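You operate a simulated robot arm through the tools that you are given. There is no shell and no other tool. Be economical: measure what you need, move in short steps, check, and stop when the job is done.

The job below is to be done with a simulated robot arm. You get a single attempt, and the scene is never put back.

JOB
Seat the orange spool, set the drag to 20 g, wind 20 cm of cord and brake it.
Fine: swing the green lever in and set the drag before winding; leave both so.

The check looks at the end state, three seconds after you hand in, the way a careful person would. Anything else that was tipped, shoved, dropped, spilled or broken makes it a failure.

ROBOT AND FRAMES
A 7-joint arm with a two-finger parallel gripper on a trunk, on a base that drives. Base frame: it is fixed to the floor where the robot stands at the start and does not move with it; the origin is under the middle of the robot, x ahead of it, y to its left, z up. Units: mm, rad, N and s.
Its first joint turns from -2.897 to 2.897 rad. Places, roughly: blue wheel [700, 0, 800]; drag dial [800, 400, 900]; green lever [600, 300, 900]; red brake switch [600, 100, 800]; round seat of the winder [800, 200, 800]. Payload 3.43 kg.
The TCP is the grasp point between the finger pads, 34 mm short of the fingertips. In the tool frame z runs along the fingers and y along their closing line. Largest opening 128 mm; finger width 24, thickness 12; the body of the gripper, 48 by 130 mm, starts 96 mm behind the TCP.
Orientation is that of the tool frame in the base frame, as a unit quaternion [x, y, z, w]. With the fingers straight down and closing along the base's y, the tool's x points along the base's -x, its y along +y and its z along -z.

CONTROLS
- The arm moves only by the tool send_rows. Its argument "series" is a list of rows, each a list of 3 entries, a list of its own where there are three numbers: the shift along the tool's x, y, z in mm, then the turn, a rotation vector about the tool's x, y, z in rad, then the closure, from 0 (fully open) to 1 (shut). In form: [[[dx, dy, dz], [rx, ry, rz], grip], ...]. A call has 1 to 8 rows; each row shifts and turns the commanded pose from where the row before left it, along the tool's axes as they then stand. Rows are played at 5 a second. More than 50 mm and 0.15 rad between two rows, or a gripper value outside its range, and nothing of the call is played. A pose out of reach is approached as far as the arm can. The call stops where the force on the tool passes 90 N (or 10 N more than at its start, if that is more) or the arm is blocked; 0.2 s more then pass. Each finger travels about 153 mm/s and halts on what it meets, pressing with about 36 N; the grip force reading is that of the motor and also rises with nothing between the fingers. The clock runs only during rows and for 0.2 s after the last one: add rows that do not move to give the fingers time. It gives the time, the measured TCP pose, the force on the tool (base axes), the opening and the grip force at its end, in the units of the frame above (readings bear some noise), with the torque about the TCP (base axes, N m) and any sound that the robot's microphone picked up.
- Cameras (640 x 400 px; columns grow to the right, rows downward): "scene" is now at [192.5, 215.6, 1361.2]; the picture's right is [-0.19, -0.98, 0.00], its down [-0.62, 0.12, -0.77] and it looks along [0.76, -0.15, -0.63] (base axes); focal length 214 px, centre (320, 200). "wrist" rides on the gripper at [76, -11, -160] in the tool frame; the picture's right is [0.15, 0.99, 0.00], its down [-0.88, 0.13, -0.46] and it looks along [-0.45, 0.07, 0.89] (tool axes); focal length 234 px, centre (320, 200). There is no depth. A picture from a camera that has moved, and an enlarged one, comes with that camera's place and axes in the base frame and with its lens.
- get_image(camera): a new picture of that camera. The clock stands still meanwhile.
- base_move(legs): drives the robot by 1 to 6 legs, each [ahead, turn to the left] in mm and rad, along the robot's own axes; the way and the turn of a leg run together, so that a leg with both is an arc; at most 1500 mm and 3.142 rad a leg. The arm and the cameras ride along, it lands a little off, and it stops where it bumps. It gives what a move gives.
- pan_tilt(pan, tilt): turns the head with the scene camera to pan (to the left, within 2.094 rad either way) and tilt (down, from -0.506 to 1.204), counted from straight ahead of the robot. It gives what a move gives.
- enlarge(camera, box): a new picture of the part [left, top, right, bottom] of that camera's present view, enlarged. The clock stands still meanwhile.
- finish_job(): hands the job in; it is judged then, once.

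Go step by step. Nothing tells you exact positions but the pictures and the camera data: compare them with the known pose of the tool, close in by small moves and look again before you grip or let go. The budget is 120 turns and 82 pictures, counting those below and the enlarged ones. Unless the task says otherwise, let go and move clear before handing in, and close with one line.

The tools are called after "Emit:" by a JSON object that holds its "api" and its "payload". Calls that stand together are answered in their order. send_rows: Moves the arm, as the interface text tells. Its arguments: {"type":"object","properties":{"series":{"type":"array","items":{"type":"array"}}},"required":["series"]} The other tools are called the same way: base_move (legs) drives the base; pan_tilt (pan, tilt) turns the head that bears the scene camera; get_image (camera) takes a picture; enlarge (camera, box) takes an enlarged picture of a part of a camera's view; finish_job () hands the job in.

At the start:

```text
time: 0.0
tcp_pos: [632.4, -64.8, 1243.3]
orientation: [0.0, 1.0, 0.0, -0.001]
ft_force: [0.5, 0.2, 0.8]
wrist_torque: [-0.01, -0.05, 0.05]
gripper_width: 128.1
gripper_force: 0.0
robot x, y, heading: [-0.9, -3.2, 0.002]
head pan, tilt: [-0.187, 0.672]
```

scene: 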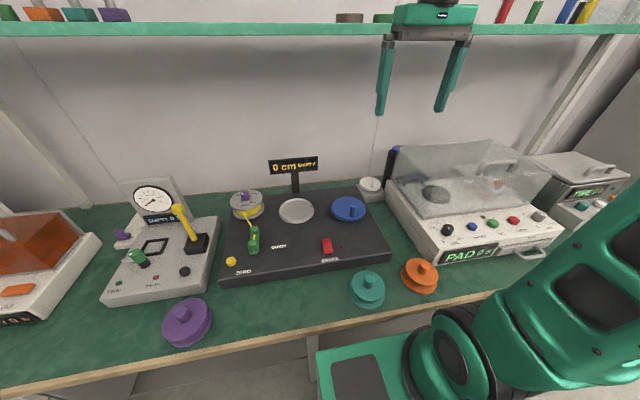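
wrist: 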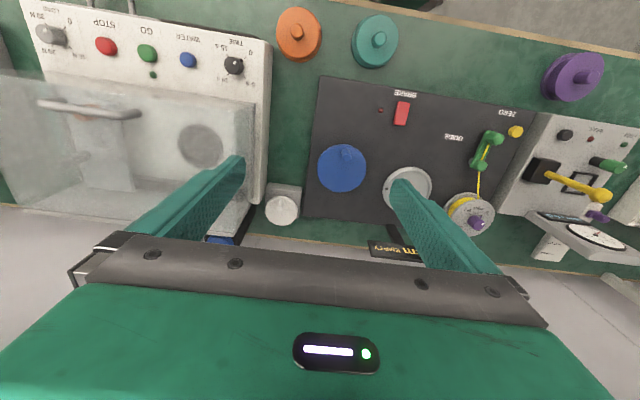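

I see the winder with its seat, blue wheel, red brake switch, green lever and the drag dial, with the orange spool at the front right. I'll look closer first.

Emit:
{"api": "enlarge", "payload": {"camera": "scene", "box": [210, 150, 450, 300]}}

Emit:
{"api": "enlarge", "payload": {"camera": "wrist", "box": [270, 0, 590, 260]}}

Emit:
{"api": "enlarge", "payload": {"camera": "scene", "box": [220, 180, 300, 230]}}

```text
2.67 times, centred on (330, 225) of scene
camera zoom: at [192.5, 215.6, 1361.2], right [-0.19, -0.98, 0.0], down [-0.62, 0.12, -0.77], along [0.76, -0.15, -0.63], focal length 572 px, centre (293, 133)
```

zoom: 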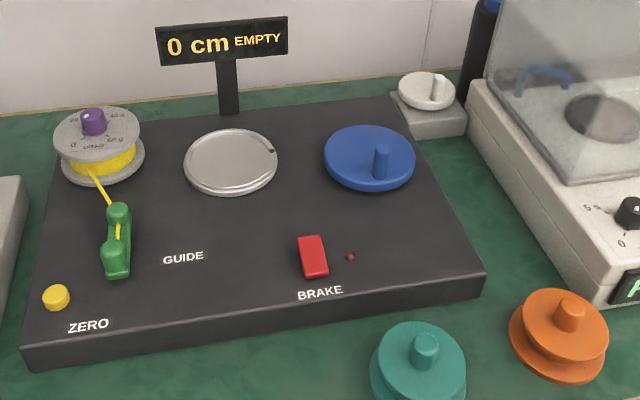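

```text
1.54 times, centred on (430, 130) of wrist
camera zoom: at [556.0, -78.3, 1404.3], right [-0.15, 0.99, 0.0], down [0.88, 0.13, 0.45], along [0.45, 0.07, -0.89], focal length 360 px, centre (151, 308)
```

zoom: 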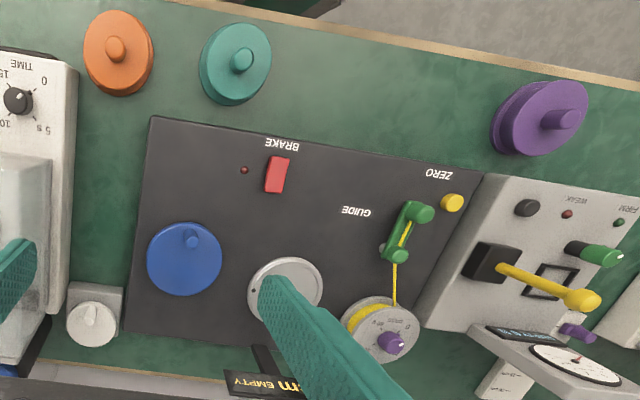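

```text
8.00 times, centred on (260, 205) of scene
camera zoom: at [192.5, 215.6, 1361.2], right [-0.19, -0.98, 0.0], down [-0.62, 0.12, -0.77], along [0.76, -0.15, -0.63], focal length 1716 px, centre (800, 160)
```

zoom: 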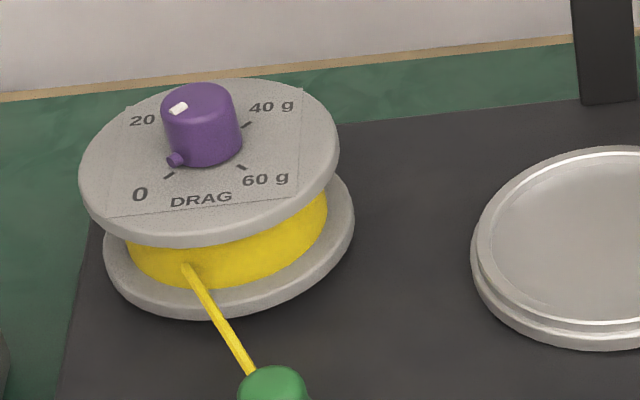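

The seat is near (772,189,840), the drag knob near (810,355,915) and the orange spool near (479,-132,810). The spool is too close to reach, so I'll have to back the base up. I'll check details first.

Emit:
{"api": "enlarge", "payload": {"camera": "scene", "box": [270, 185, 380, 254]}}

Emit:
{"api": "enlarge", "payload": {"camera": "scene", "box": [340, 240, 450, 310]}}

Emit:
{"api": "base_move", "payload": {"legs": [[-160, 0]]}}

```text
5.80 times, centred on (325, 220) of scene
camera zoom: at [192.5, 215.6, 1361.2], right [-0.19, -0.98, 0.0], down [-0.62, 0.12, -0.77], along [0.76, -0.15, -0.63], focal length 1243 px, centre (291, 87)
```

zoom: 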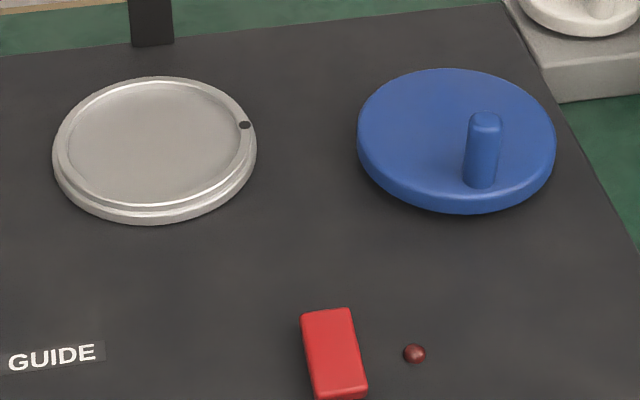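

```text
5.71 times, centred on (395, 275) of scene
camera zoom: at [192.5, 215.6, 1361.2], right [-0.19, -0.98, 0.0], down [-0.62, 0.12, -0.77], along [0.76, -0.15, -0.63], focal length 1226 px, centre (-109, -229)
```

zoom: 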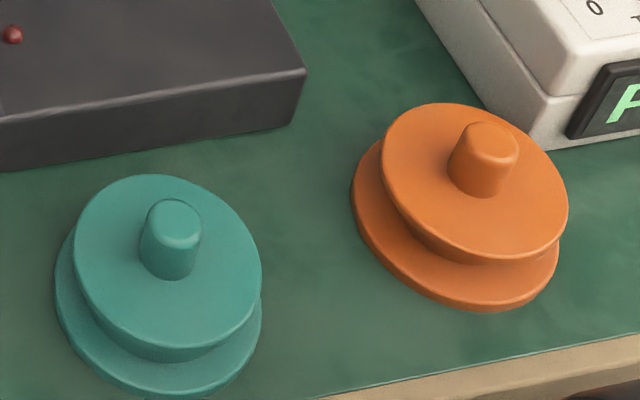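

```text
time: 1.4
tcp_pos: [455.1, -65.9, 1251.2]
orientation: [0.0, 1.0, 0.0, 0.006]
ft_force: [0.0, 0.1, 0.1]
wrist_torque: [0.04, -0.02, 0.01]
gripper_width: 127.9
gripper_force: 0.0
robot x, y, heading: [-162.5, -3.5, -0.0]
head pan, tilt: [-0.187, 0.672]
```

The base is back by about 160 mm. Next I move above the spool with the gripper half closed and look.

Emit:
{"api": "send_rows", "payload": {"series": [[[0, 0, 0], [0, 0, 0], 0.5], [[0, -33, 40], [0, 0, 0], 0.5], [[-12, -33, 45], [0, 0, 0], 0.5], [[-12, 0, 45], [0, 0, 0], 0.5], [[0, 0, 45], [0, 0, 0], 0.5], [[0, 0, 45], [0, 0, 0], 0.5], [[0, 0, 45], [0, 0, 0], 0.5], [[0, 0, 0], [0, 0, 0], 0.5]]}}

Emit:
{"api": "get_image", "payload": {"camera": "wrist"}}

Emit:
{"api": "get_image", "payload": {"camera": "scene"}}

```text
refused: row 2 steps farther than a row can; nothing moved
```

```text
74 pictures are left
camera wrist: at [377.5, -78.5, 1411.1], right [-0.15, 0.99, 0.0], down [0.88, 0.13, 0.47], along [0.46, 0.07, -0.88], focal length 234 px, centre (320, 200)
```

wrist: 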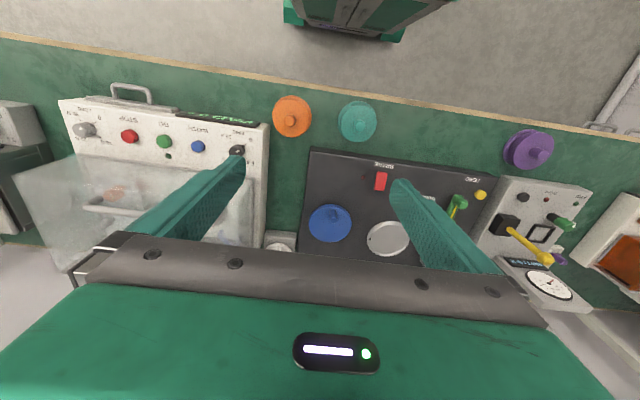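

```text
73 pictures are left
camera scene: at [31.7, 215.6, 1361.2], right [-0.19, -0.98, 0.0], down [-0.62, 0.12, -0.77], along [0.76, -0.15, -0.63], focal length 214 px, centre (320, 200)
```

scene: 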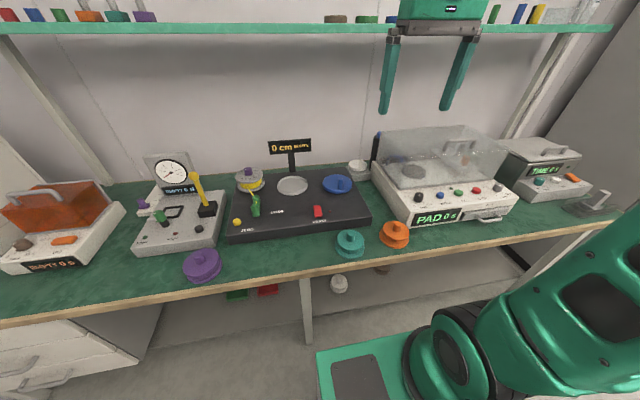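

The row step was too long, so I'll resend with smaller steps.

Emit:
{"api": "send_rows", "payload": {"series": [[[0, -33, 20], [0, 0, 0], 0.5], [[-12, -33, 30], [0, 0, 0], 0.5], [[-12, 0, 45], [0, 0, 0], 0.5], [[0, 0, 48], [0, 0, 0], 0.5], [[0, 0, 48], [0, 0, 0], 0.5], [[0, 0, 48], [0, 0, 0], 0.5], [[0, 0, 40], [0, 0, 0], 0.5], [[0, 0, 0], [0, 0, 0], 0.5]]}}

Emit:
{"api": "get_image", "payload": {"camera": "wrist"}}

Emit:
{"api": "get_image", "payload": {"camera": "scene"}}

```text
time: 3.2
tcp_pos: [471.2, -132.3, 979.2]
orientation: [0.0, 1.0, 0.0, 0.013]
ft_force: [0.6, -0.4, -0.8]
wrist_torque: [-0.02, -0.03, 0.02]
gripper_width: 63.7
gripper_force: 0.0
robot x, y, heading: [-159.0, -5.1, -0.001]
head pan, tilt: [-0.187, 0.672]
```

```text
72 pictures are left
camera wrist: at [390.1, -144.6, 1138.7], right [-0.15, 0.99, 0.0], down [0.87, 0.13, 0.48], along [0.47, 0.07, -0.88], focal length 234 px, centre (320, 200)
```

wrist: 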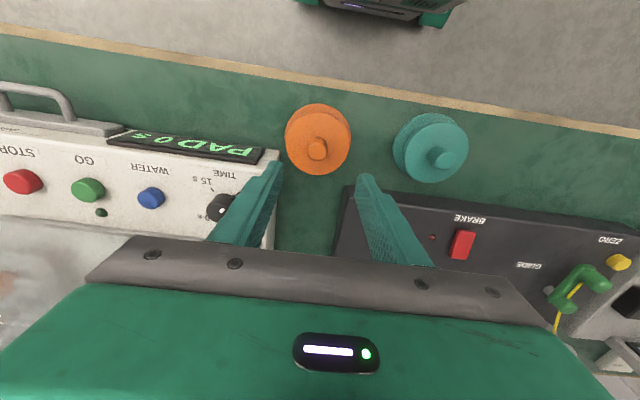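

```text
71 pictures are left
camera scene: at [31.7, 215.6, 1361.2], right [-0.19, -0.98, 0.0], down [-0.62, 0.12, -0.77], along [0.76, -0.15, -0.63], focal length 214 px, centre (320, 200)
```

scene: 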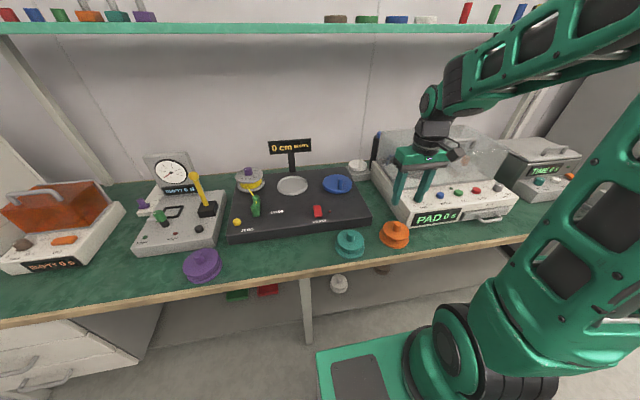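

The wrist camera puts the knob near (477,-136) with its top at z≈820. I'll descend to TCP z≈885 and look again.

Emit:
{"api": "send_rows", "payload": {"series": [[[-5, -4, 47], [0, 0, 0], 0.5], [[0, 0, 47], [0, 0, 0], 0.5], [[0, 0, 0], [0, 0, 0], 0.5]]}}

Emit:
{"api": "get_image", "payload": {"camera": "wrist"}}

Emit:
{"api": "enlarge", "payload": {"camera": "scene", "box": [320, 160, 480, 260]}}

```text
time: 4.0
tcp_pos: [477.4, -135.6, 887.1]
orientation: [0.0, 1.0, -0.001, 0.012]
ft_force: [-0.7, -0.2, 0.7]
wrist_torque: [0.01, -0.05, 0.02]
gripper_width: 64.3
gripper_force: 0.0
robot x, y, heading: [-162.7, -6.1, -0.002]
head pan, tilt: [-0.187, 0.672]
```

```text
70 pictures are left
camera wrist: at [397.9, -149.1, 1045.5], right [-0.15, 0.99, 0.0], down [0.87, 0.13, 0.48], along [0.47, 0.07, -0.88], focal length 234 px, centre (320, 200)
```

wrist: 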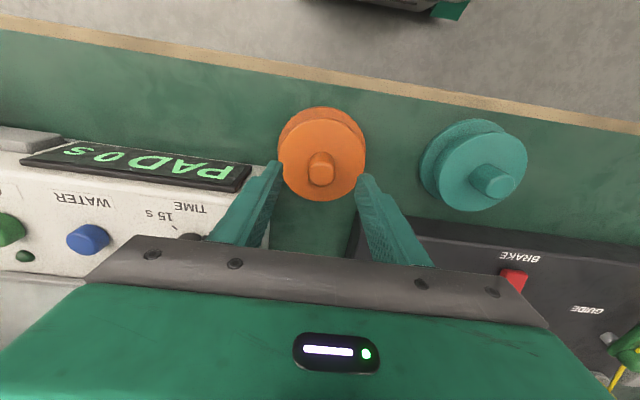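

```text
4.00 times, centred on (400, 210) of scene
camera zoom: at [31.6, 215.6, 1361.2], right [-0.19, -0.98, 0.0], down [-0.62, 0.12, -0.77], along [0.76, -0.15, -0.63], focal length 858 px, centre (0, 160)
```

zoom: 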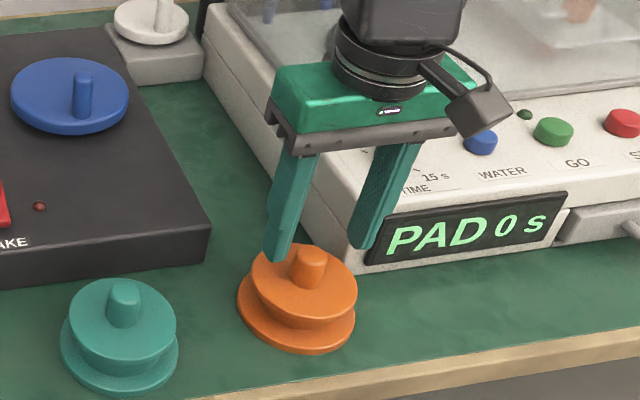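

The knob is on the tool axis. I'll descend in steps and check the side view.

Emit:
{"api": "send_rows", "payload": {"series": [[[-1, 0, 25], [0, 0, 0], 0.5], [[0, 0, 15], [0, 0, 0], 0.5], [[0, 0, 0], [0, 0, 0], 0.5]]}}

Emit:
{"api": "enlarge", "payload": {"camera": "scene", "box": [360, 180, 440, 260]}}

Emit:
{"api": "enlarge", "payload": {"camera": "wrist", "box": [240, 90, 400, 240]}}

```text
time: 4.7
tcp_pos: [472.2, -137.0, 859.1]
orientation: [0.0, 1.0, -0.001, 0.022]
ft_force: [0.2, -1.1, -0.9]
wrist_torque: [-0.03, 0.08, 0.02]
gripper_width: 64.2
gripper_force: 0.0
robot x, y, heading: [-161.4, -2.4, 0.0]
head pan, tilt: [-0.187, 0.672]
stopped in row 3: the force on the tool passed its limit at 98 N (the readings are from after the stop); the commanded pose is now the measured one
```

```text
5.00 times, centred on (400, 220) of scene
camera zoom: at [31.9, 215.6, 1361.1], right [-0.19, -0.98, 0.0], down [-0.62, 0.12, -0.77], along [0.76, -0.15, -0.63], focal length 1072 px, centre (-80, 100)
```

zoom: 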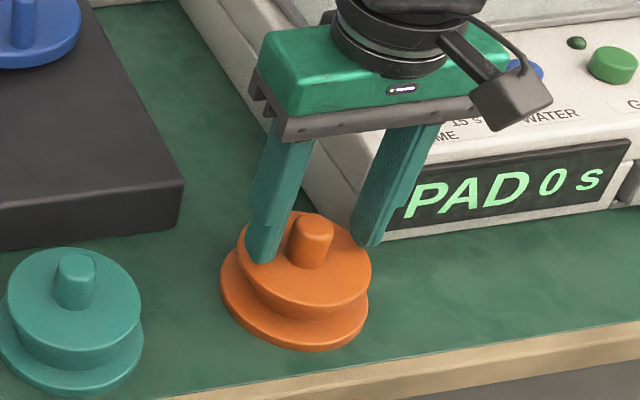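

```text
2.67 times, centred on (320, 165) of wrist
camera zoom: at [388.2, -149.4, 1016.4], right [-0.15, 0.99, -0.01], down [0.86, 0.13, 0.49], along [0.49, 0.07, -0.87], focal length 624 px, centre (320, 293)
```

zoom: 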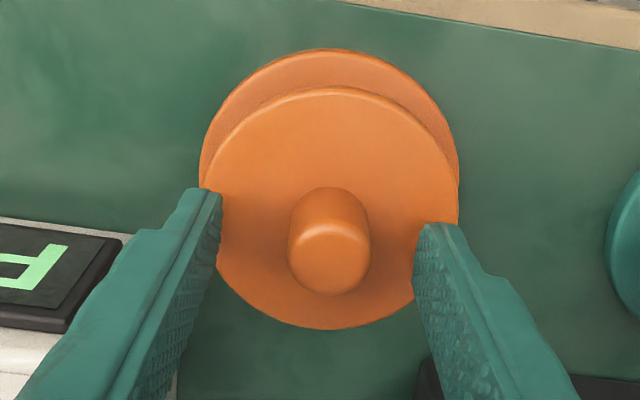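

The fingertips met the flange top at about z 823, so the knob stands between roughly 823 and 845. I'll raise slightly, straighten the tilt, centre by +3 mm in y, then grip.

Emit:
{"api": "send_rows", "payload": {"series": [[[0, 0, -3], [0, 0, 0], 0.5], [[0, 3, 0], [0, 0.044, 0], 0.5], [[0, 0, 0], [0, 0, 0], 0.5], [[0, 0, 0], [0, 0, 0], 0.5]]}}

Emit:
{"api": "enlarge", "payload": {"camera": "wrist", "box": [240, 90, 400, 240]}}

```text
time: 5.7
tcp_pos: [472.0, -132.7, 860.6]
orientation: [0.0, 1.0, 0.0, 0.0]
ft_force: [-0.4, 0.0, 0.7]
wrist_torque: [0.01, 0.03, 0.02]
gripper_width: 64.0
gripper_force: 0.1
robot x, y, heading: [-161.0, -2.1, 0.0]
head pan, tilt: [-0.187, 0.672]
```

```text
2.67 times, centred on (320, 165) of wrist
camera zoom: at [395.7, -146.2, 1022.5], right [-0.15, 0.99, 0.0], down [0.88, 0.13, 0.46], along [0.45, 0.07, -0.89], focal length 624 px, centre (320, 293)
```

zoom: 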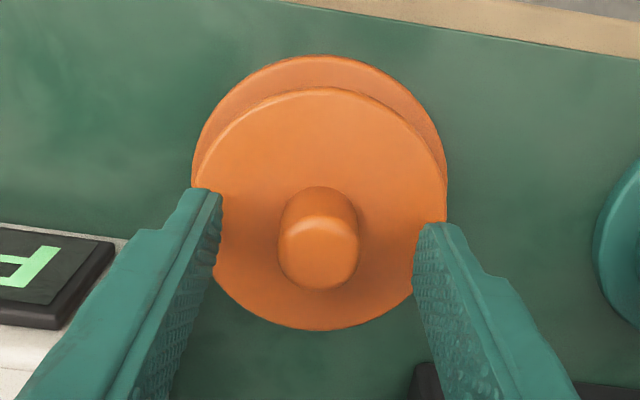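

Nearly centred. I'll shift about 3 mm in tool x, lower slightly, close and lift a little.

Emit:
{"api": "send_rows", "payload": {"series": [[[3, 0, 2], [0, 0, 0], 0.5], [[0, 0, 0], [0, 0, 0], 0.8], [[0, 0, 0], [0, 0, 0], 1], [[0, 0, 0], [0, 0, 0], 1], [[0, 0, 0], [0, 0, 0], 1], [[0, 0, -30], [0, 0, 0], 1], [[0, 0, -30], [0, 0, 0], 1], [[0, 0, 0], [0, 0, 0], 1]]}}

Emit:
{"api": "get_image", "payload": {"camera": "wrist"}}

Emit:
{"api": "get_image", "payload": {"camera": "scene"}}

```text
time: 7.5
tcp_pos: [467.6, -133.5, 921.3]
orientation: [0.0, 1.0, 0.0, -0.001]
ft_force: [-0.7, 0.2, -0.8]
wrist_torque: [-0.04, 0.03, -0.03]
gripper_width: 25.0
gripper_force: 35.9
robot x, y, heading: [-161.9, -5.8, -0.007]
head pan, tilt: [-0.187, 0.672]
```

```text
65 pictures are left
camera wrist: at [392.5, -146.0, 1081.2], right [-0.15, 0.99, 0.0], down [0.88, 0.13, 0.46], along [0.45, 0.07, -0.89], focal length 234 px, centre (320, 200)
```

wrist: 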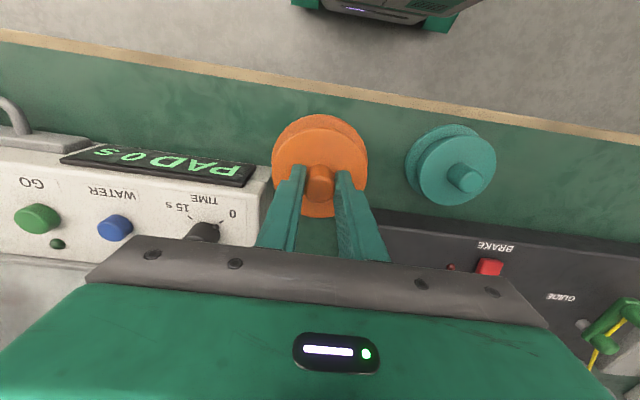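

```text
64 pictures are left
camera scene: at [31.7, 215.6, 1361.2], right [-0.19, -0.98, 0.0], down [-0.62, 0.12, -0.77], along [0.76, -0.15, -0.63], focal length 214 px, centre (320, 200)
```

scene: 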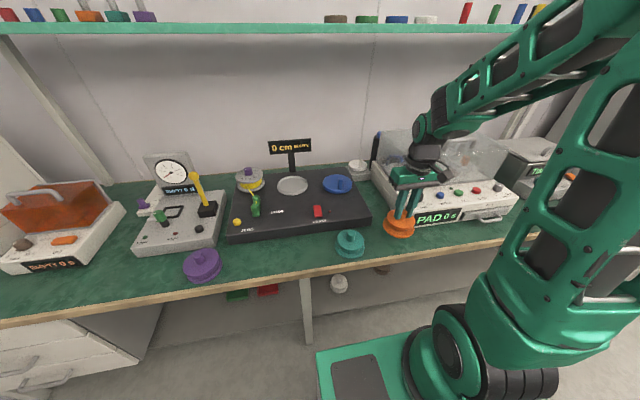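

The spool is held (width 25). I'll lift it and carry it toward the seat.

Emit:
{"api": "send_rows", "payload": {"series": [[[0, 0, -45], [0, 0, 0], 1], [[0, 0, -45], [0, 0, 0], 1], [[-33, 35, 0], [0, 0, 0], 1], [[-33, 35, 0], [0, 0, 0], 1], [[-33, 35, 0], [0, 0, 0], 1], [[-33, 35, 0], [0, 0, 0], 1], [[-33, 35, 0], [0, 0, 0], 1], [[-33, 35, 0], [0, 0, 0], 1]]}}

Emit:
{"api": "send_rows", "payload": {"series": [[[-33, 35, 0], [0, 0, 0], 1], [[-33, 35, 0], [0, 0, 0], 1], [[-20, 28, 0], [0, 0, 0], 1], [[-10, 14, 0], [0, 0, 0], 1], [[0, 0, 0], [0, 0, 0], 1]]}}

Emit:
{"api": "get_image", "payload": {"camera": "wrist"}}

Emit:
{"api": "get_image", "payload": {"camera": "scene"}}

```text
time: 9.3
tcp_pos: [666.0, 77.6, 1009.8]
orientation: [0.0, 1.0, 0.0, 0.0]
ft_force: [-1.1, -1.3, -0.8]
wrist_torque: [0.03, -0.01, 0.01]
gripper_width: 24.8
gripper_force: 36.2
robot x, y, heading: [-160.8, -3.6, -0.001]
head pan, tilt: [-0.187, 0.672]
```

```text
time: 10.5
tcp_pos: [765.3, 189.4, 1010.0]
orientation: [0.001, 1.0, -0.001, 0.0]
ft_force: [-0.7, -1.1, -0.8]
wrist_torque: [0.01, 0.02, 0.01]
gripper_width: 25.1
gripper_force: 36.2
robot x, y, heading: [-160.0, -1.2, 0.002]
head pan, tilt: [-0.187, 0.672]
```

```text
63 pictures are left
camera wrist: at [687.3, 176.5, 1171.3], right [-0.15, 0.99, 0.0], down [0.88, 0.13, 0.46], along [0.45, 0.07, -0.89], focal length 234 px, centre (320, 200)
```

wrist: 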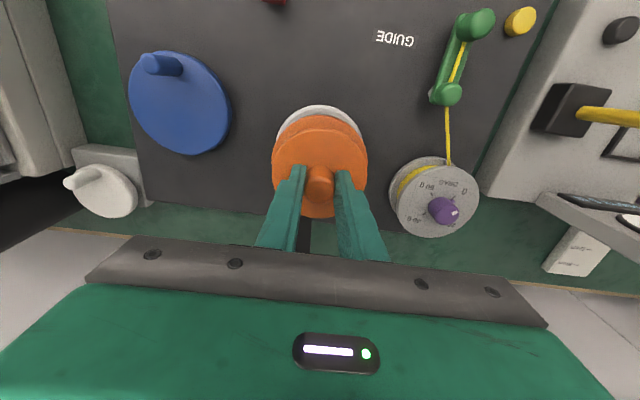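

```text
62 pictures are left
camera scene: at [31.8, 215.7, 1361.2], right [-0.19, -0.98, 0.0], down [-0.62, 0.12, -0.77], along [0.76, -0.15, -0.63], focal length 214 px, centre (320, 200)
```

scene: 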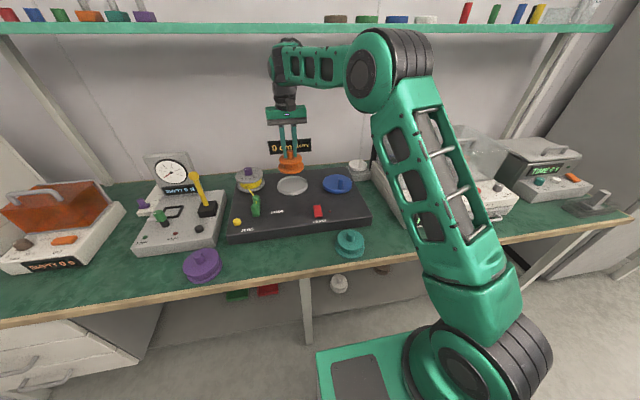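

The spool hovers near the seat. I'll enlarge to see the alignment.

Emit:
{"api": "enlarge", "payload": {"camera": "wrist", "box": [240, 80, 400, 240]}}

Emit:
{"api": "enlarge", "payload": {"camera": "scene", "box": [240, 140, 350, 220]}}

```text
2.50 times, centred on (320, 160) of wrist
camera zoom: at [687.3, 176.5, 1171.3], right [-0.15, 0.99, 0.0], down [0.88, 0.13, 0.46], along [0.45, 0.07, -0.89], focal length 585 px, centre (320, 300)
```

zoom: 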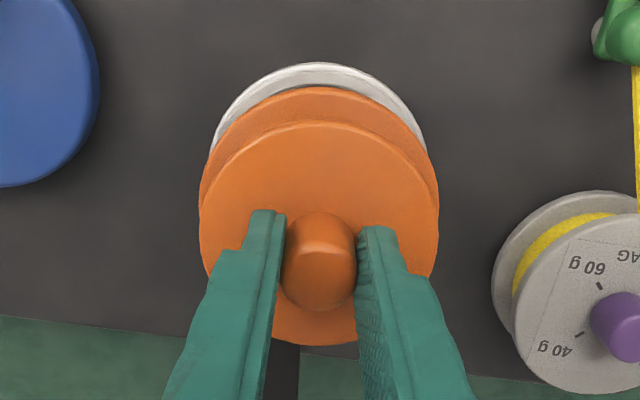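

```text
5.00 times, centred on (295, 180) of scene
camera zoom: at [31.8, 215.7, 1361.2], right [-0.19, -0.98, 0.0], down [-0.62, 0.12, -0.77], along [0.76, -0.15, -0.63], focal length 1072 px, centre (445, 300)
```

zoom: 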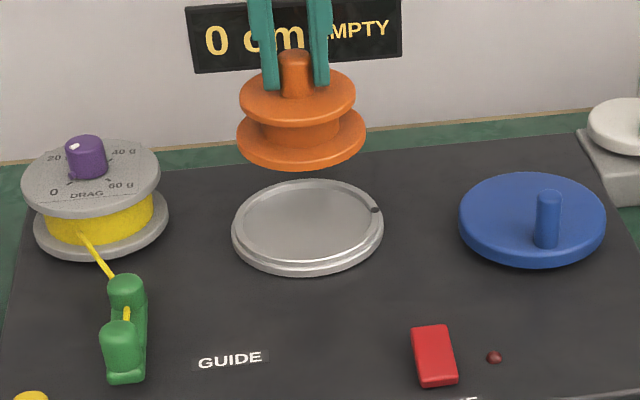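

Seat estimated at (772,190.5,845). I'll shift +8 in x and descend to about 945, then check.

Emit:
{"api": "send_rows", "payload": {"series": [[[-8, 1, 25], [0, 0, 0], 1], [[0, 0, 20], [0, 0, 0], 1], [[0, 0, 15], [0, 0, 0], 1], [[0, 0, 0], [0, 0, 0], 1]]}}

Emit:
{"api": "enlarge", "payload": {"camera": "wrist", "box": [240, 80, 400, 240]}}

Emit:
{"api": "enlarge", "payload": {"camera": "scene", "box": [240, 140, 350, 220]}}

```text
time: 11.5
tcp_pos: [771.4, 189.9, 950.4]
orientation: [0.0, 1.0, -0.001, 0.0]
ft_force: [0.7, -0.5, -1.8]
wrist_torque: [0.02, -0.04, 0.05]
gripper_width: 24.8
gripper_force: 35.6
robot x, y, heading: [-159.8, -1.7, -0.0]
head pan, tilt: [-0.187, 0.672]
```

```text
2.50 times, centred on (320, 160) of wrist
camera zoom: at [694.7, 177.1, 1110.4], right [-0.15, 0.99, 0.0], down [0.88, 0.13, 0.46], along [0.45, 0.07, -0.89], focal length 585 px, centre (320, 300)
```

zoom: 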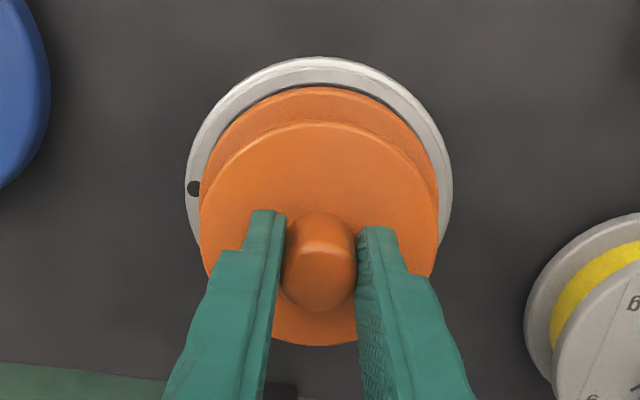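

```text
5.00 times, centred on (295, 180) of scene
camera zoom: at [31.8, 215.7, 1361.2], right [-0.19, -0.98, 0.0], down [-0.62, 0.12, -0.77], along [0.76, -0.15, -0.63], focal length 1072 px, centre (445, 300)
```

zoom: 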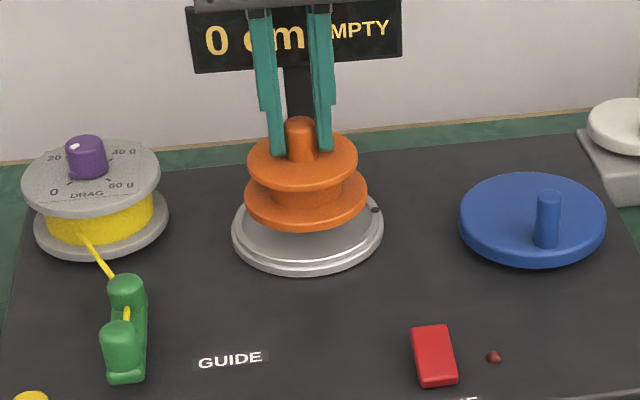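

Nearly concentric. I'll lower another 14 mm and compare the rims.

Emit:
{"api": "send_rows", "payload": {"series": [[[-3, 0, 7], [0, 0, 0], 1], [[0, 0, 7], [0, 0, 0], 1], [[0, 0, 0], [0, 0, 0], 1]]}}

Emit:
{"api": "enlarge", "payload": {"camera": "wrist", "box": [240, 80, 400, 240]}}

Emit:
{"api": "enlarge", "payload": {"camera": "scene", "box": [260, 150, 320, 200]}}

```text
time: 12.3
tcp_pos: [774.2, 189.2, 936.1]
orientation: [0.001, 1.0, -0.001, 0.0]
ft_force: [0.4, 0.4, -0.9]
wrist_torque: [0.01, -0.03, 0.0]
gripper_width: 24.8
gripper_force: 36.1
robot x, y, heading: [-162.6, 2.3, -0.006]
head pan, tilt: [-0.187, 0.672]
```

```text
2.50 times, centred on (320, 160) of wrist
camera zoom: at [698.0, 177.0, 1096.6], right [-0.15, 0.99, 0.0], down [0.88, 0.13, 0.46], along [0.45, 0.07, -0.89], focal length 585 px, centre (320, 300)
```

zoom: 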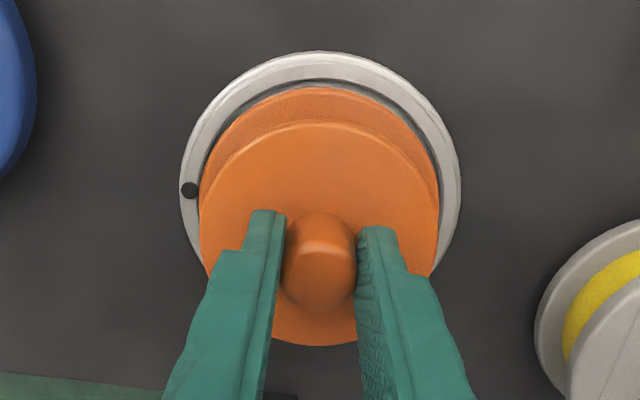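

```text
8.00 times, centred on (290, 175) of scene
camera zoom: at [31.8, 215.7, 1361.2], right [-0.19, -0.98, 0.0], down [-0.62, 0.12, -0.77], along [0.76, -0.15, -0.63], focal length 1716 px, centre (560, 400)
```

zoom: 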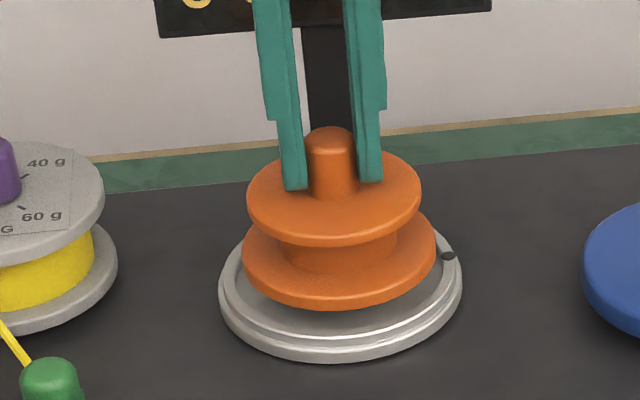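

Emit:
{"api": "send_rows", "payload": {"series": [[[0, 0.5, 4], [0, 0, 0], 1], [[0, 0, 4], [0, 0, 0], 1], [[0, 0, 0], [0, 0, 0], 1]]}}

Emit:
{"api": "enlarge", "payload": {"camera": "wrist", "box": [260, 90, 380, 165]}}

Emit:
{"api": "enlarge", "payload": {"camera": "scene", "box": [260, 150, 320, 200]}}

```text
time: 13.1
tcp_pos: [773.7, 190.3, 927.6]
orientation: [0.0, 1.0, -0.002, 0.0]
ft_force: [0.4, 0.6, -1.3]
wrist_torque: [0.04, -0.01, 0.02]
gripper_width: 25.0
gripper_force: 35.7
robot x, y, heading: [-160.9, -7.6, 0.002]
head pan, tilt: [-0.187, 0.672]
```

```text
5.33 times, centred on (320, 128) of wrist
camera zoom: at [697.6, 177.4, 1088.5], right [-0.15, 0.99, 0.0], down [0.88, 0.13, 0.46], along [0.45, 0.07, -0.89], focal length 1249 px, centre (320, 587)
```

zoom: 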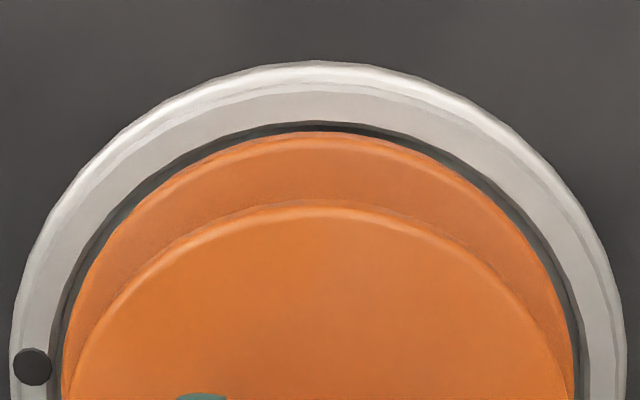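

```text
8.00 times, centred on (290, 175) of scene
camera zoom: at [31.8, 215.7, 1361.2], right [-0.19, -0.98, 0.0], down [-0.62, 0.12, -0.77], along [0.76, -0.15, -0.63], focal length 1716 px, centre (560, 400)
```

zoom: 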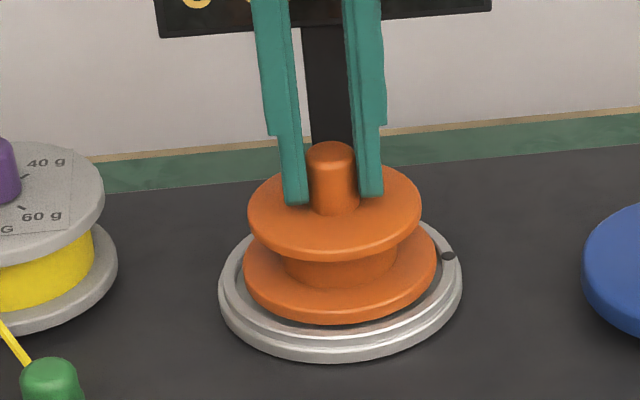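

Emit:
{"api": "send_rows", "payload": {"series": [[[-1, 0.3, 3], [0, 0, 0], 1], [[0, 0, 2], [0, 0, 0], 1], [[0, 0, 0], [0, 0, 0], 1]]}}

Emit:
{"api": "enlarge", "payload": {"camera": "wrist", "box": [260, 90, 380, 165]}}

Emit:
{"api": "enlarge", "payload": {"camera": "scene", "box": [260, 150, 320, 200]}}

```text
time: 13.9
tcp_pos: [775.1, 190.7, 922.6]
orientation: [0.0, 1.0, 0.0, 0.001]
ft_force: [0.6, 0.0, -0.8]
wrist_torque: [0.02, 0.01, -0.02]
gripper_width: 24.9
gripper_force: 36.1
robot x, y, heading: [-162.0, -6.5, 0.004]
head pan, tilt: [-0.187, 0.672]
```

```text
5.33 times, centred on (320, 128) of wrist
camera zoom: at [698.7, 177.8, 1083.3], right [-0.15, 0.99, 0.0], down [0.88, 0.13, 0.46], along [0.45, 0.07, -0.89], focal length 1249 px, centre (320, 587)
```

zoom: 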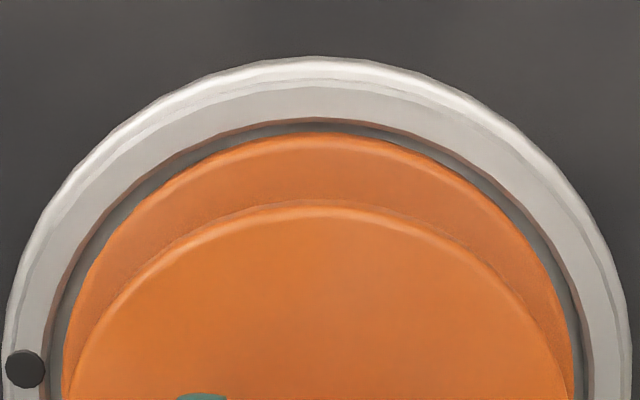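

```text
8.00 times, centred on (290, 175) of scene
camera zoom: at [31.8, 215.7, 1361.2], right [-0.19, -0.98, 0.0], down [-0.62, 0.12, -0.77], along [0.76, -0.15, -0.63], focal length 1716 px, centre (560, 400)
```

zoom: 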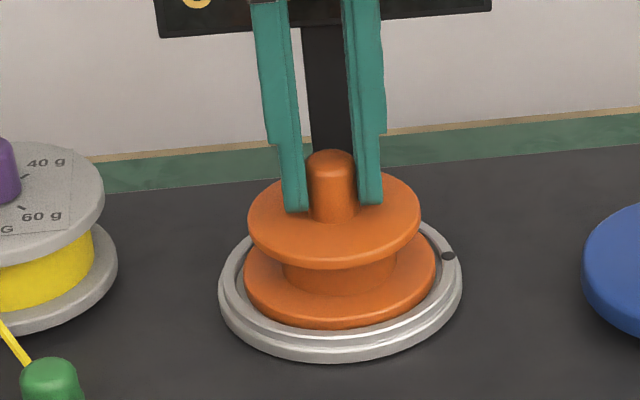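

Centred within the recess. I'll lower until contact.

Emit:
{"api": "send_rows", "payload": {"series": [[[0, 0, 2], [0, 0, 0], 1], [[0, 0, 2], [0, 0, 0], 1], [[0, 0, 0], [0, 0, 0], 1]]}}

Emit:
{"api": "enlarge", "payload": {"camera": "scene", "box": [260, 150, 320, 200]}}

```text
time: 14.7
tcp_pos: [775.6, 190.1, 919.3]
orientation: [0.0, 1.0, 0.0, 0.001]
ft_force: [0.9, 0.6, 5.0]
wrist_torque: [0.02, 0.15, -0.02]
gripper_width: 25.1
gripper_force: 35.8
robot x, y, heading: [-163.8, -0.8, 0.001]
head pan, tilt: [-0.187, 0.672]
```

```text
8.00 times, centred on (290, 175) of scene
camera zoom: at [31.6, 215.6, 1361.2], right [-0.19, -0.98, 0.0], down [-0.62, 0.12, -0.77], along [0.76, -0.15, -0.63], focal length 1716 px, centre (560, 400)
```

zoom: 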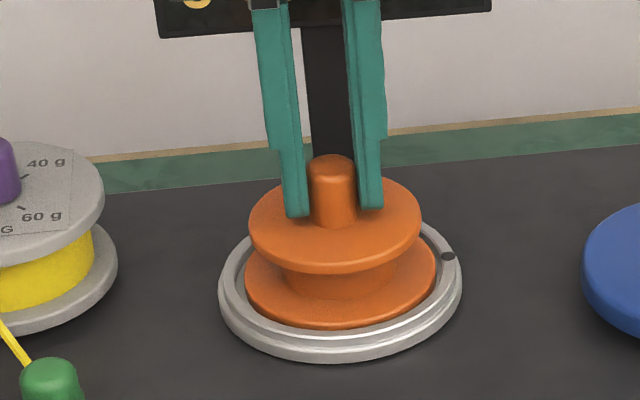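

Contact at 5 N inside the recess. Release, rise straight up, then look.

Emit:
{"api": "send_rows", "payload": {"series": [[[0, 0, 0], [0, 0, 0], 0.65], [[0, 0, 0], [0, 0, 0], 0.65], [[0, 0, -30], [0, 0, 0], 0.65], [[0, 0, -45], [0, 0, 0], 0.65], [[0, 0, -45], [0, 0, 0], 0.65], [[0, 0, 0], [0, 0, 0], 0.65]]}}

Emit:
{"api": "enlarge", "payload": {"camera": "scene", "box": [230, 140, 350, 220]}}

Emit:
{"api": "get_image", "payload": {"camera": "wrist"}}

```text
time: 16.1
tcp_pos: [775.8, 190.1, 1039.1]
orientation: [0.0, 1.0, -0.001, 0.001]
ft_force: [-0.2, 0.3, 0.5]
wrist_torque: [-0.01, -0.02, -0.01]
gripper_width: 45.1
gripper_force: 0.0
robot x, y, heading: [-158.8, -1.9, -0.005]
head pan, tilt: [-0.187, 0.672]
```

```text
5.00 times, centred on (290, 180) of scene
camera zoom: at [31.8, 215.7, 1361.2], right [-0.19, -0.98, 0.0], down [-0.62, 0.12, -0.77], along [0.76, -0.15, -0.63], focal length 1072 px, centre (470, 300)
```

zoom: 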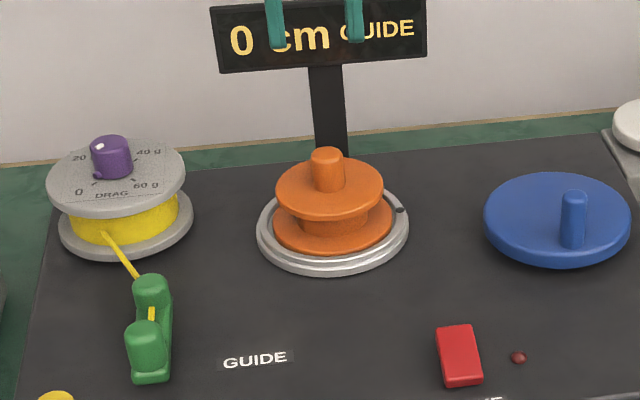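

```text
49 pictures are left
camera wrist: at [699.2, 176.6, 1200.1], right [-0.15, 0.99, 0.0], down [0.88, 0.13, 0.46], along [0.45, 0.07, -0.89], focal length 234 px, centre (320, 200)
```

wrist: 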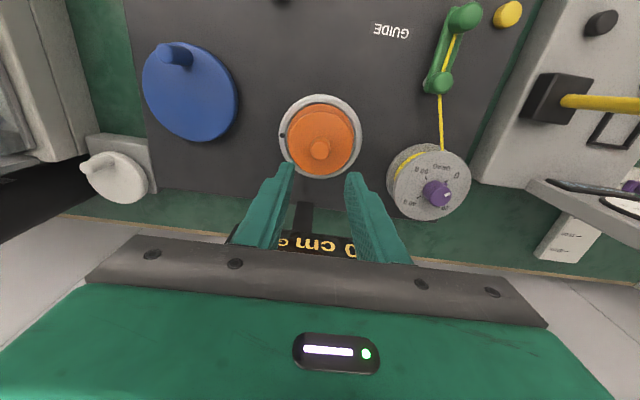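

The display now says GUIDE, so the spool is seated. I'll retract the arm a bit, drive forward 160 mm and look at the lever and dial.

Emit:
{"api": "send_rows", "payload": {"series": [[[0, 0, -45], [0, 0, 0], 0.65], [[45, 0, -10], [0, 0, 0], 0.65], [[45, 0, 0], [0, 0, 0], 0.65], [[45, 0, 0], [0, 0, 0], 0.65], [[45, 0, 0], [0, 0, 0], 0.65], [[45, 0, 0], [0, 0, 0], 0.65], [[45, 0, 0], [0, 0, 0], 0.65], [[0, 0, 0], [0, 0, 0], 0.65]]}}

Emit:
{"api": "base_move", "payload": {"legs": [[160, 0]]}}

Emit:
{"api": "send_rows", "payload": {"series": [[[0, 20, 0], [0, 0, 0], 0.65], [[0, 40, 0], [0, 0, 0], 0.65], [[0, 40, 0], [0, 0, 0], 0.65], [[0, 0, 0], [0, 0, 0], 0.65]]}}

Emit:
{"api": "get_image", "payload": {"camera": "wrist"}}

Emit:
{"api": "get_image", "payload": {"camera": "scene"}}

```text
time: 17.9
tcp_pos: [503.7, 189.4, 1094.1]
orientation: [0.0, 1.0, -0.001, 0.0]
ft_force: [0.7, 0.2, -0.2]
wrist_torque: [0.0, 0.02, -0.02]
gripper_width: 44.9
gripper_force: 0.1
robot x, y, heading: [-161.8, 1.4, -0.001]
head pan, tilt: [-0.187, 0.672]
```

```text
time: 19.3
tcp_pos: [664.6, 191.0, 1094.8]
orientation: [0.0, 1.0, -0.001, 0.0]
ft_force: [0.0, 0.3, -0.2]
wrist_torque: [0.02, -0.03, 0.03]
gripper_width: 44.6
gripper_force: 0.0
robot x, y, heading: [2.8, -2.9, 0.001]
head pan, tilt: [-0.187, 0.672]
```

```text
time: 20.3
tcp_pos: [651.5, 289.6, 1102.0]
orientation: [0.0, 1.0, -0.001, 0.006]
ft_force: [0.5, 0.6, -0.8]
wrist_torque: [0.0, -0.02, 0.02]
gripper_width: 44.7
gripper_force: 0.1
robot x, y, heading: [-1.6, -4.2, -0.002]
head pan, tilt: [-0.187, 0.672]
```

```text
48 pictures are left
camera wrist: at [572.3, 277.5, 1262.4], right [-0.15, 0.99, 0.0], down [0.87, 0.13, 0.47], along [0.46, 0.07, -0.88], focal length 234 px, centre (320, 200)
```

wrist: 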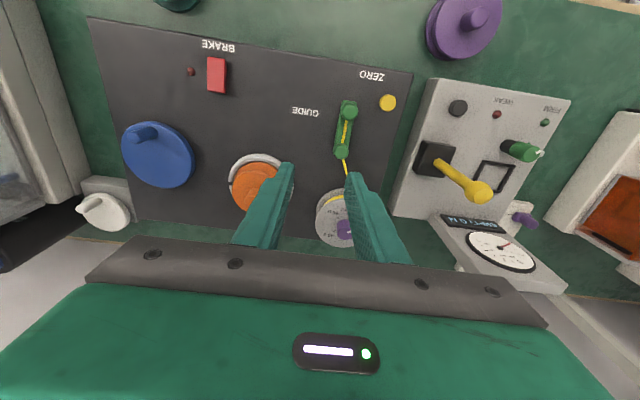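

```text
47 pictures are left
camera scene: at [192.1, 215.6, 1361.2], right [-0.19, -0.98, 0.0], down [-0.62, 0.12, -0.77], along [0.76, -0.15, -0.63], focal length 214 px, centre (320, 200)
```

scene: 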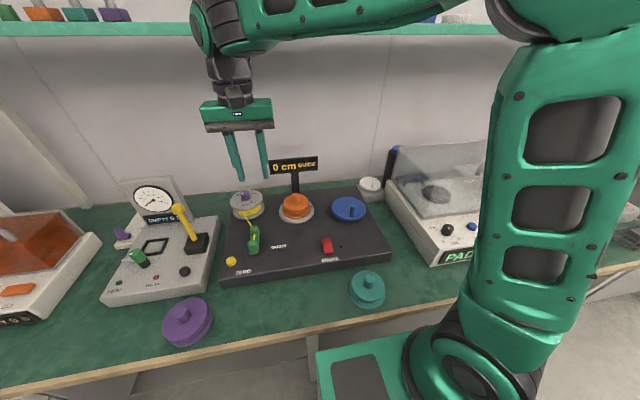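

Emit:
{"api": "enlarge", "payload": {"camera": "wrist", "box": [260, 60, 420, 260]}}

Emit:
{"api": "enlarge", "payload": {"camera": "scene", "box": [220, 180, 320, 270]}}

```text
2.00 times, centred on (340, 160) of wrist
camera zoom: at [572.3, 277.5, 1262.4], right [-0.15, 0.99, 0.0], down [0.87, 0.13, 0.47], along [0.46, 0.07, -0.88], focal length 468 px, centre (280, 280)
```

zoom: 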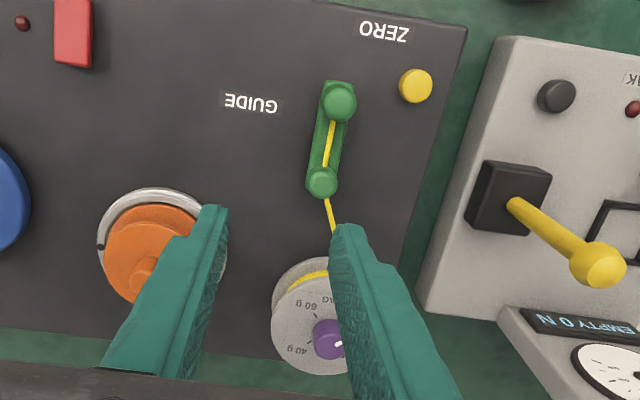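

```text
4.44 times, centred on (270, 225) of scene
camera zoom: at [192.1, 215.6, 1361.2], right [-0.19, -0.98, 0.0], down [-0.62, 0.12, -0.77], along [0.76, -0.15, -0.63], focal length 953 px, centre (542, 89)
```

zoom: 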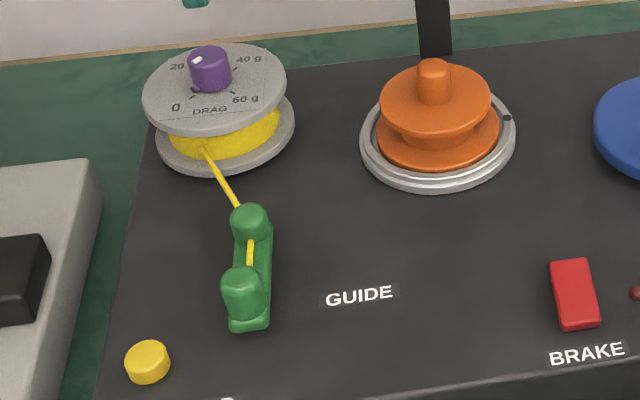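

The lever's front post top is at about (611,329.5,889) and the back post, probably the pivot, at (671,328,884). I'll go above the front post and straddle it.

Emit:
{"api": "send_rows", "payload": {"series": [[[35, 25, 0], [0, 0.012, 0], 0.65], [[6, 15, 30], [0, 0, 0], 0.65], [[0, 0, 45], [0, 0, 0], 0.65], [[0, 0, 45], [0, 0, 0], 0.65], [[0, 0, 25], [0, 0, 0], 0.65], [[0, 0, 0], [0, 0, 0], 0.65]]}}

Emit:
{"api": "get_image", "payload": {"camera": "wrist"}}

Emit:
{"api": "enlarge", "payload": {"camera": "scene", "box": [200, 170, 320, 270]}}

```text
time: 21.7
tcp_pos: [609.4, 330.2, 956.4]
orientation: [-0.001, 1.0, 0.0, 0.001]
ft_force: [-0.1, -0.3, 0.5]
wrist_torque: [-0.01, -0.05, -0.02]
gripper_width: 44.5
gripper_force: 0.1
robot x, y, heading: [-2.8, -2.3, 0.003]
head pan, tilt: [-0.187, 0.672]
```

```text
44 pictures are left
camera wrist: at [532.7, 317.0, 1117.5], right [-0.15, 0.99, 0.0], down [0.88, 0.13, 0.46], along [0.45, 0.07, -0.89], focal length 234 px, centre (320, 200)
```

wrist: 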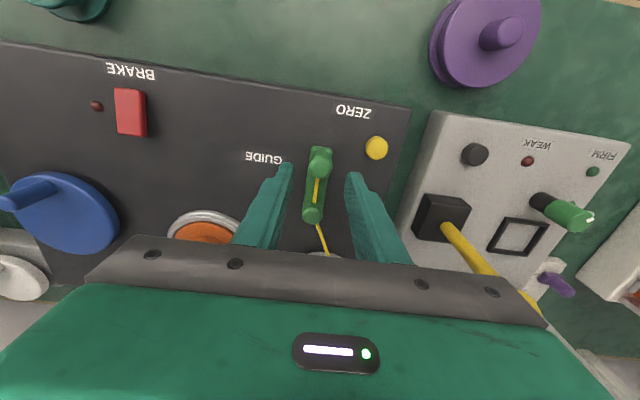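

```text
4.00 times, centred on (260, 220) of scene
camera zoom: at [192.1, 215.6, 1361.2], right [-0.19, -0.98, 0.0], down [-0.62, 0.12, -0.77], along [0.76, -0.15, -0.63], focal length 858 px, centre (560, 120)
```

zoom: 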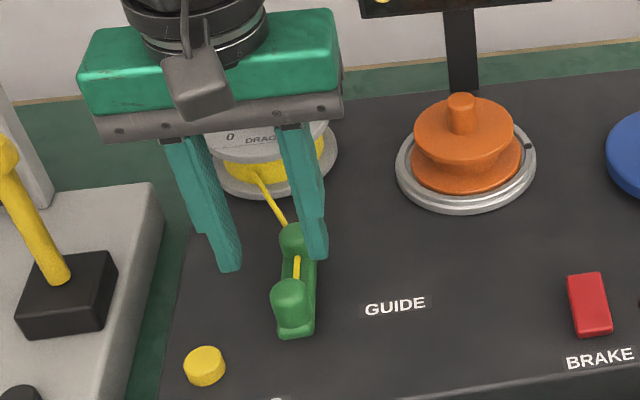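

Emit:
{"api": "send_rows", "payload": {"series": [[[4, -1, 30], [0, 0, 0], 0.65], [[0, 0, 0], [0, 0, 0], 0.65]]}}

Emit:
{"api": "enlarge", "payload": {"camera": "wrist", "box": [240, 100, 400, 240]}}

Emit:
{"api": "enlarge", "payload": {"camera": "scene", "box": [220, 190, 300, 260]}}

```text
time: 22.3
tcp_pos: [606.4, 328.9, 927.7]
orientation: [0.0, 1.0, -0.001, 0.001]
ft_force: [-0.6, 0.7, 0.3]
wrist_torque: [-0.01, 0.0, 0.0]
gripper_width: 44.8
gripper_force: 0.1
robot x, y, heading: [0.1, -1.9, -0.004]
head pan, tilt: [-0.187, 0.672]
```

```text
2.86 times, centred on (320, 170) of wrist
camera zoom: at [528.9, 315.8, 1087.4], right [-0.15, 0.99, 0.0], down [0.88, 0.13, 0.46], along [0.45, 0.07, -0.89], focal length 669 px, centre (320, 286)
```

zoom: 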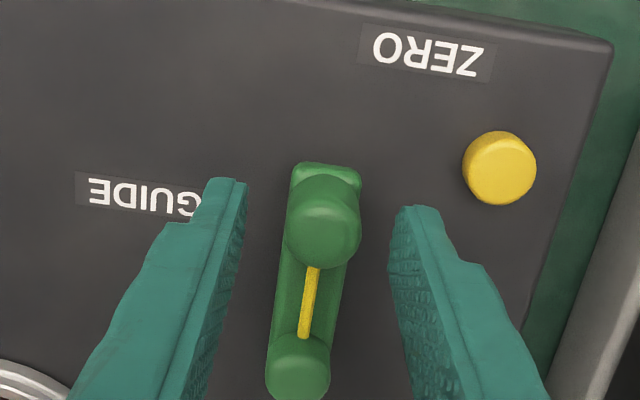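

```text
5.71 times, centred on (260, 225) of scene
camera zoom: at [192.2, 215.6, 1361.2], right [-0.19, -0.98, 0.0], down [-0.62, 0.12, -0.77], along [0.76, -0.15, -0.63], focal length 1226 px, centre (663, 57)
```

zoom: 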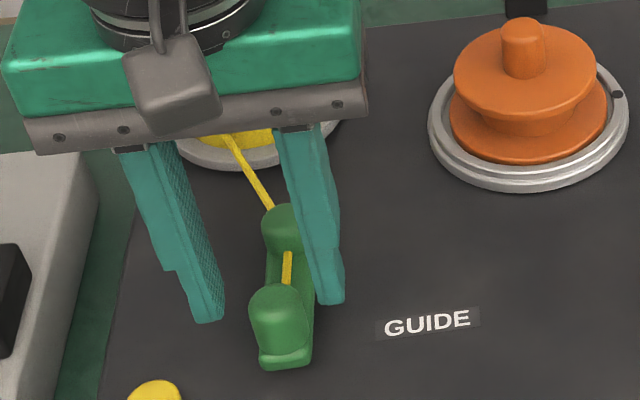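

Emit:
{"api": "send_rows", "payload": {"series": [[[-6, 2, 0], [0, 0, 0], 0.65], [[0, 0, 14], [0, 0, 0], 0.65], [[0, 0, 14], [0, 0, 0], 0.65], [[0, 0, 0], [0, 0, 0], 0.65]]}}

Emit:
{"api": "enlarge", "payload": {"camera": "wrist", "box": [240, 100, 400, 240]}}

Emit:
{"api": "enlarge", "payload": {"camera": "scene", "box": [220, 190, 300, 260]}}

```text
time: 23.3
tcp_pos: [612.4, 329.7, 898.5]
orientation: [0.0, 1.0, 0.0, 0.001]
ft_force: [0.2, -0.3, 0.3]
wrist_torque: [-0.03, 0.01, -0.01]
gripper_width: 44.9
gripper_force: 0.1
robot x, y, heading: [-2.9, -4.0, 0.001]
head pan, tilt: [-0.187, 0.672]
```

```text
2.86 times, centred on (320, 170) of wrist
camera zoom: at [535.6, 317.8, 1059.3], right [-0.15, 0.99, 0.0], down [0.88, 0.13, 0.46], along [0.45, 0.07, -0.89], focal length 669 px, centre (320, 286)
```

zoom: 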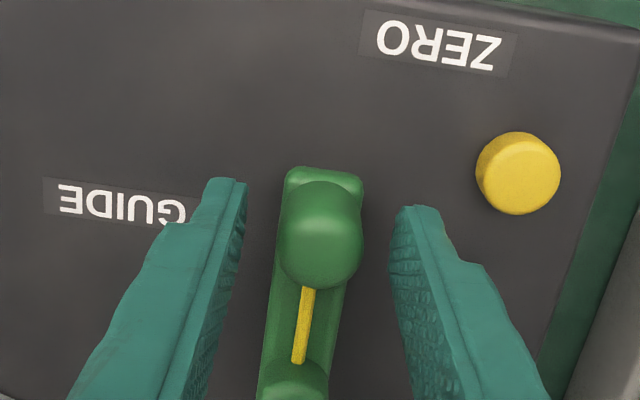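

```text
5.71 times, centred on (260, 225) of scene
camera zoom: at [192.2, 215.6, 1361.2], right [-0.19, -0.98, 0.0], down [-0.62, 0.12, -0.77], along [0.76, -0.15, -0.63], focal length 1226 px, centre (663, 57)
```

zoom: 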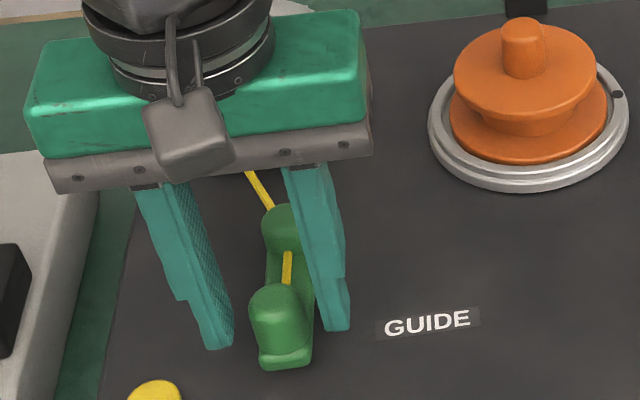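

The fingers straddle the post. I'll narrow the gap and nudge it toward −y by 20 mm, following an arc about the back post.

Emit:
{"api": "send_rows", "payload": {"series": [[[0, 0, 0], [0, 0, 0], 0.76], [[0, 0, 0], [0, 0, 0], 0.76], [[0, -8, 0], [0, 0, 0], 0.76], [[-2, -8, 0], [0, 0, 0], 0.76], [[-3, -8, 0], [0, 0, 0], 0.76], [[0, 0, 0], [0, 0, 0], 0.76]]}}

Emit:
{"api": "enlarge", "payload": {"camera": "scene", "box": [220, 180, 320, 260]}}

```text
time: 24.7
tcp_pos: [615.9, 305.7, 898.3]
orientation: [0.001, 1.0, -0.002, 0.001]
ft_force: [-0.7, -0.4, 0.0]
wrist_torque: [-0.02, -0.01, -0.01]
gripper_width: 30.7
gripper_force: 0.1
robot x, y, heading: [-0.4, -2.5, -0.001]
head pan, tilt: [-0.187, 0.672]
```

```text
5.00 times, centred on (270, 220) of scene
camera zoom: at [192.2, 215.6, 1361.2], right [-0.19, -0.98, 0.0], down [-0.62, 0.12, -0.77], along [0.76, -0.15, -0.63], focal length 1072 px, centre (570, 100)
```

zoom: 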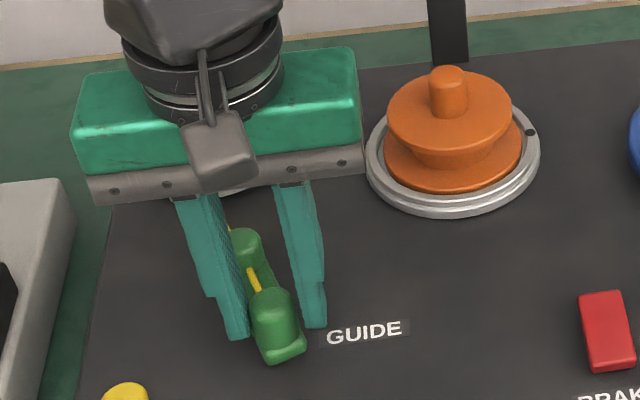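

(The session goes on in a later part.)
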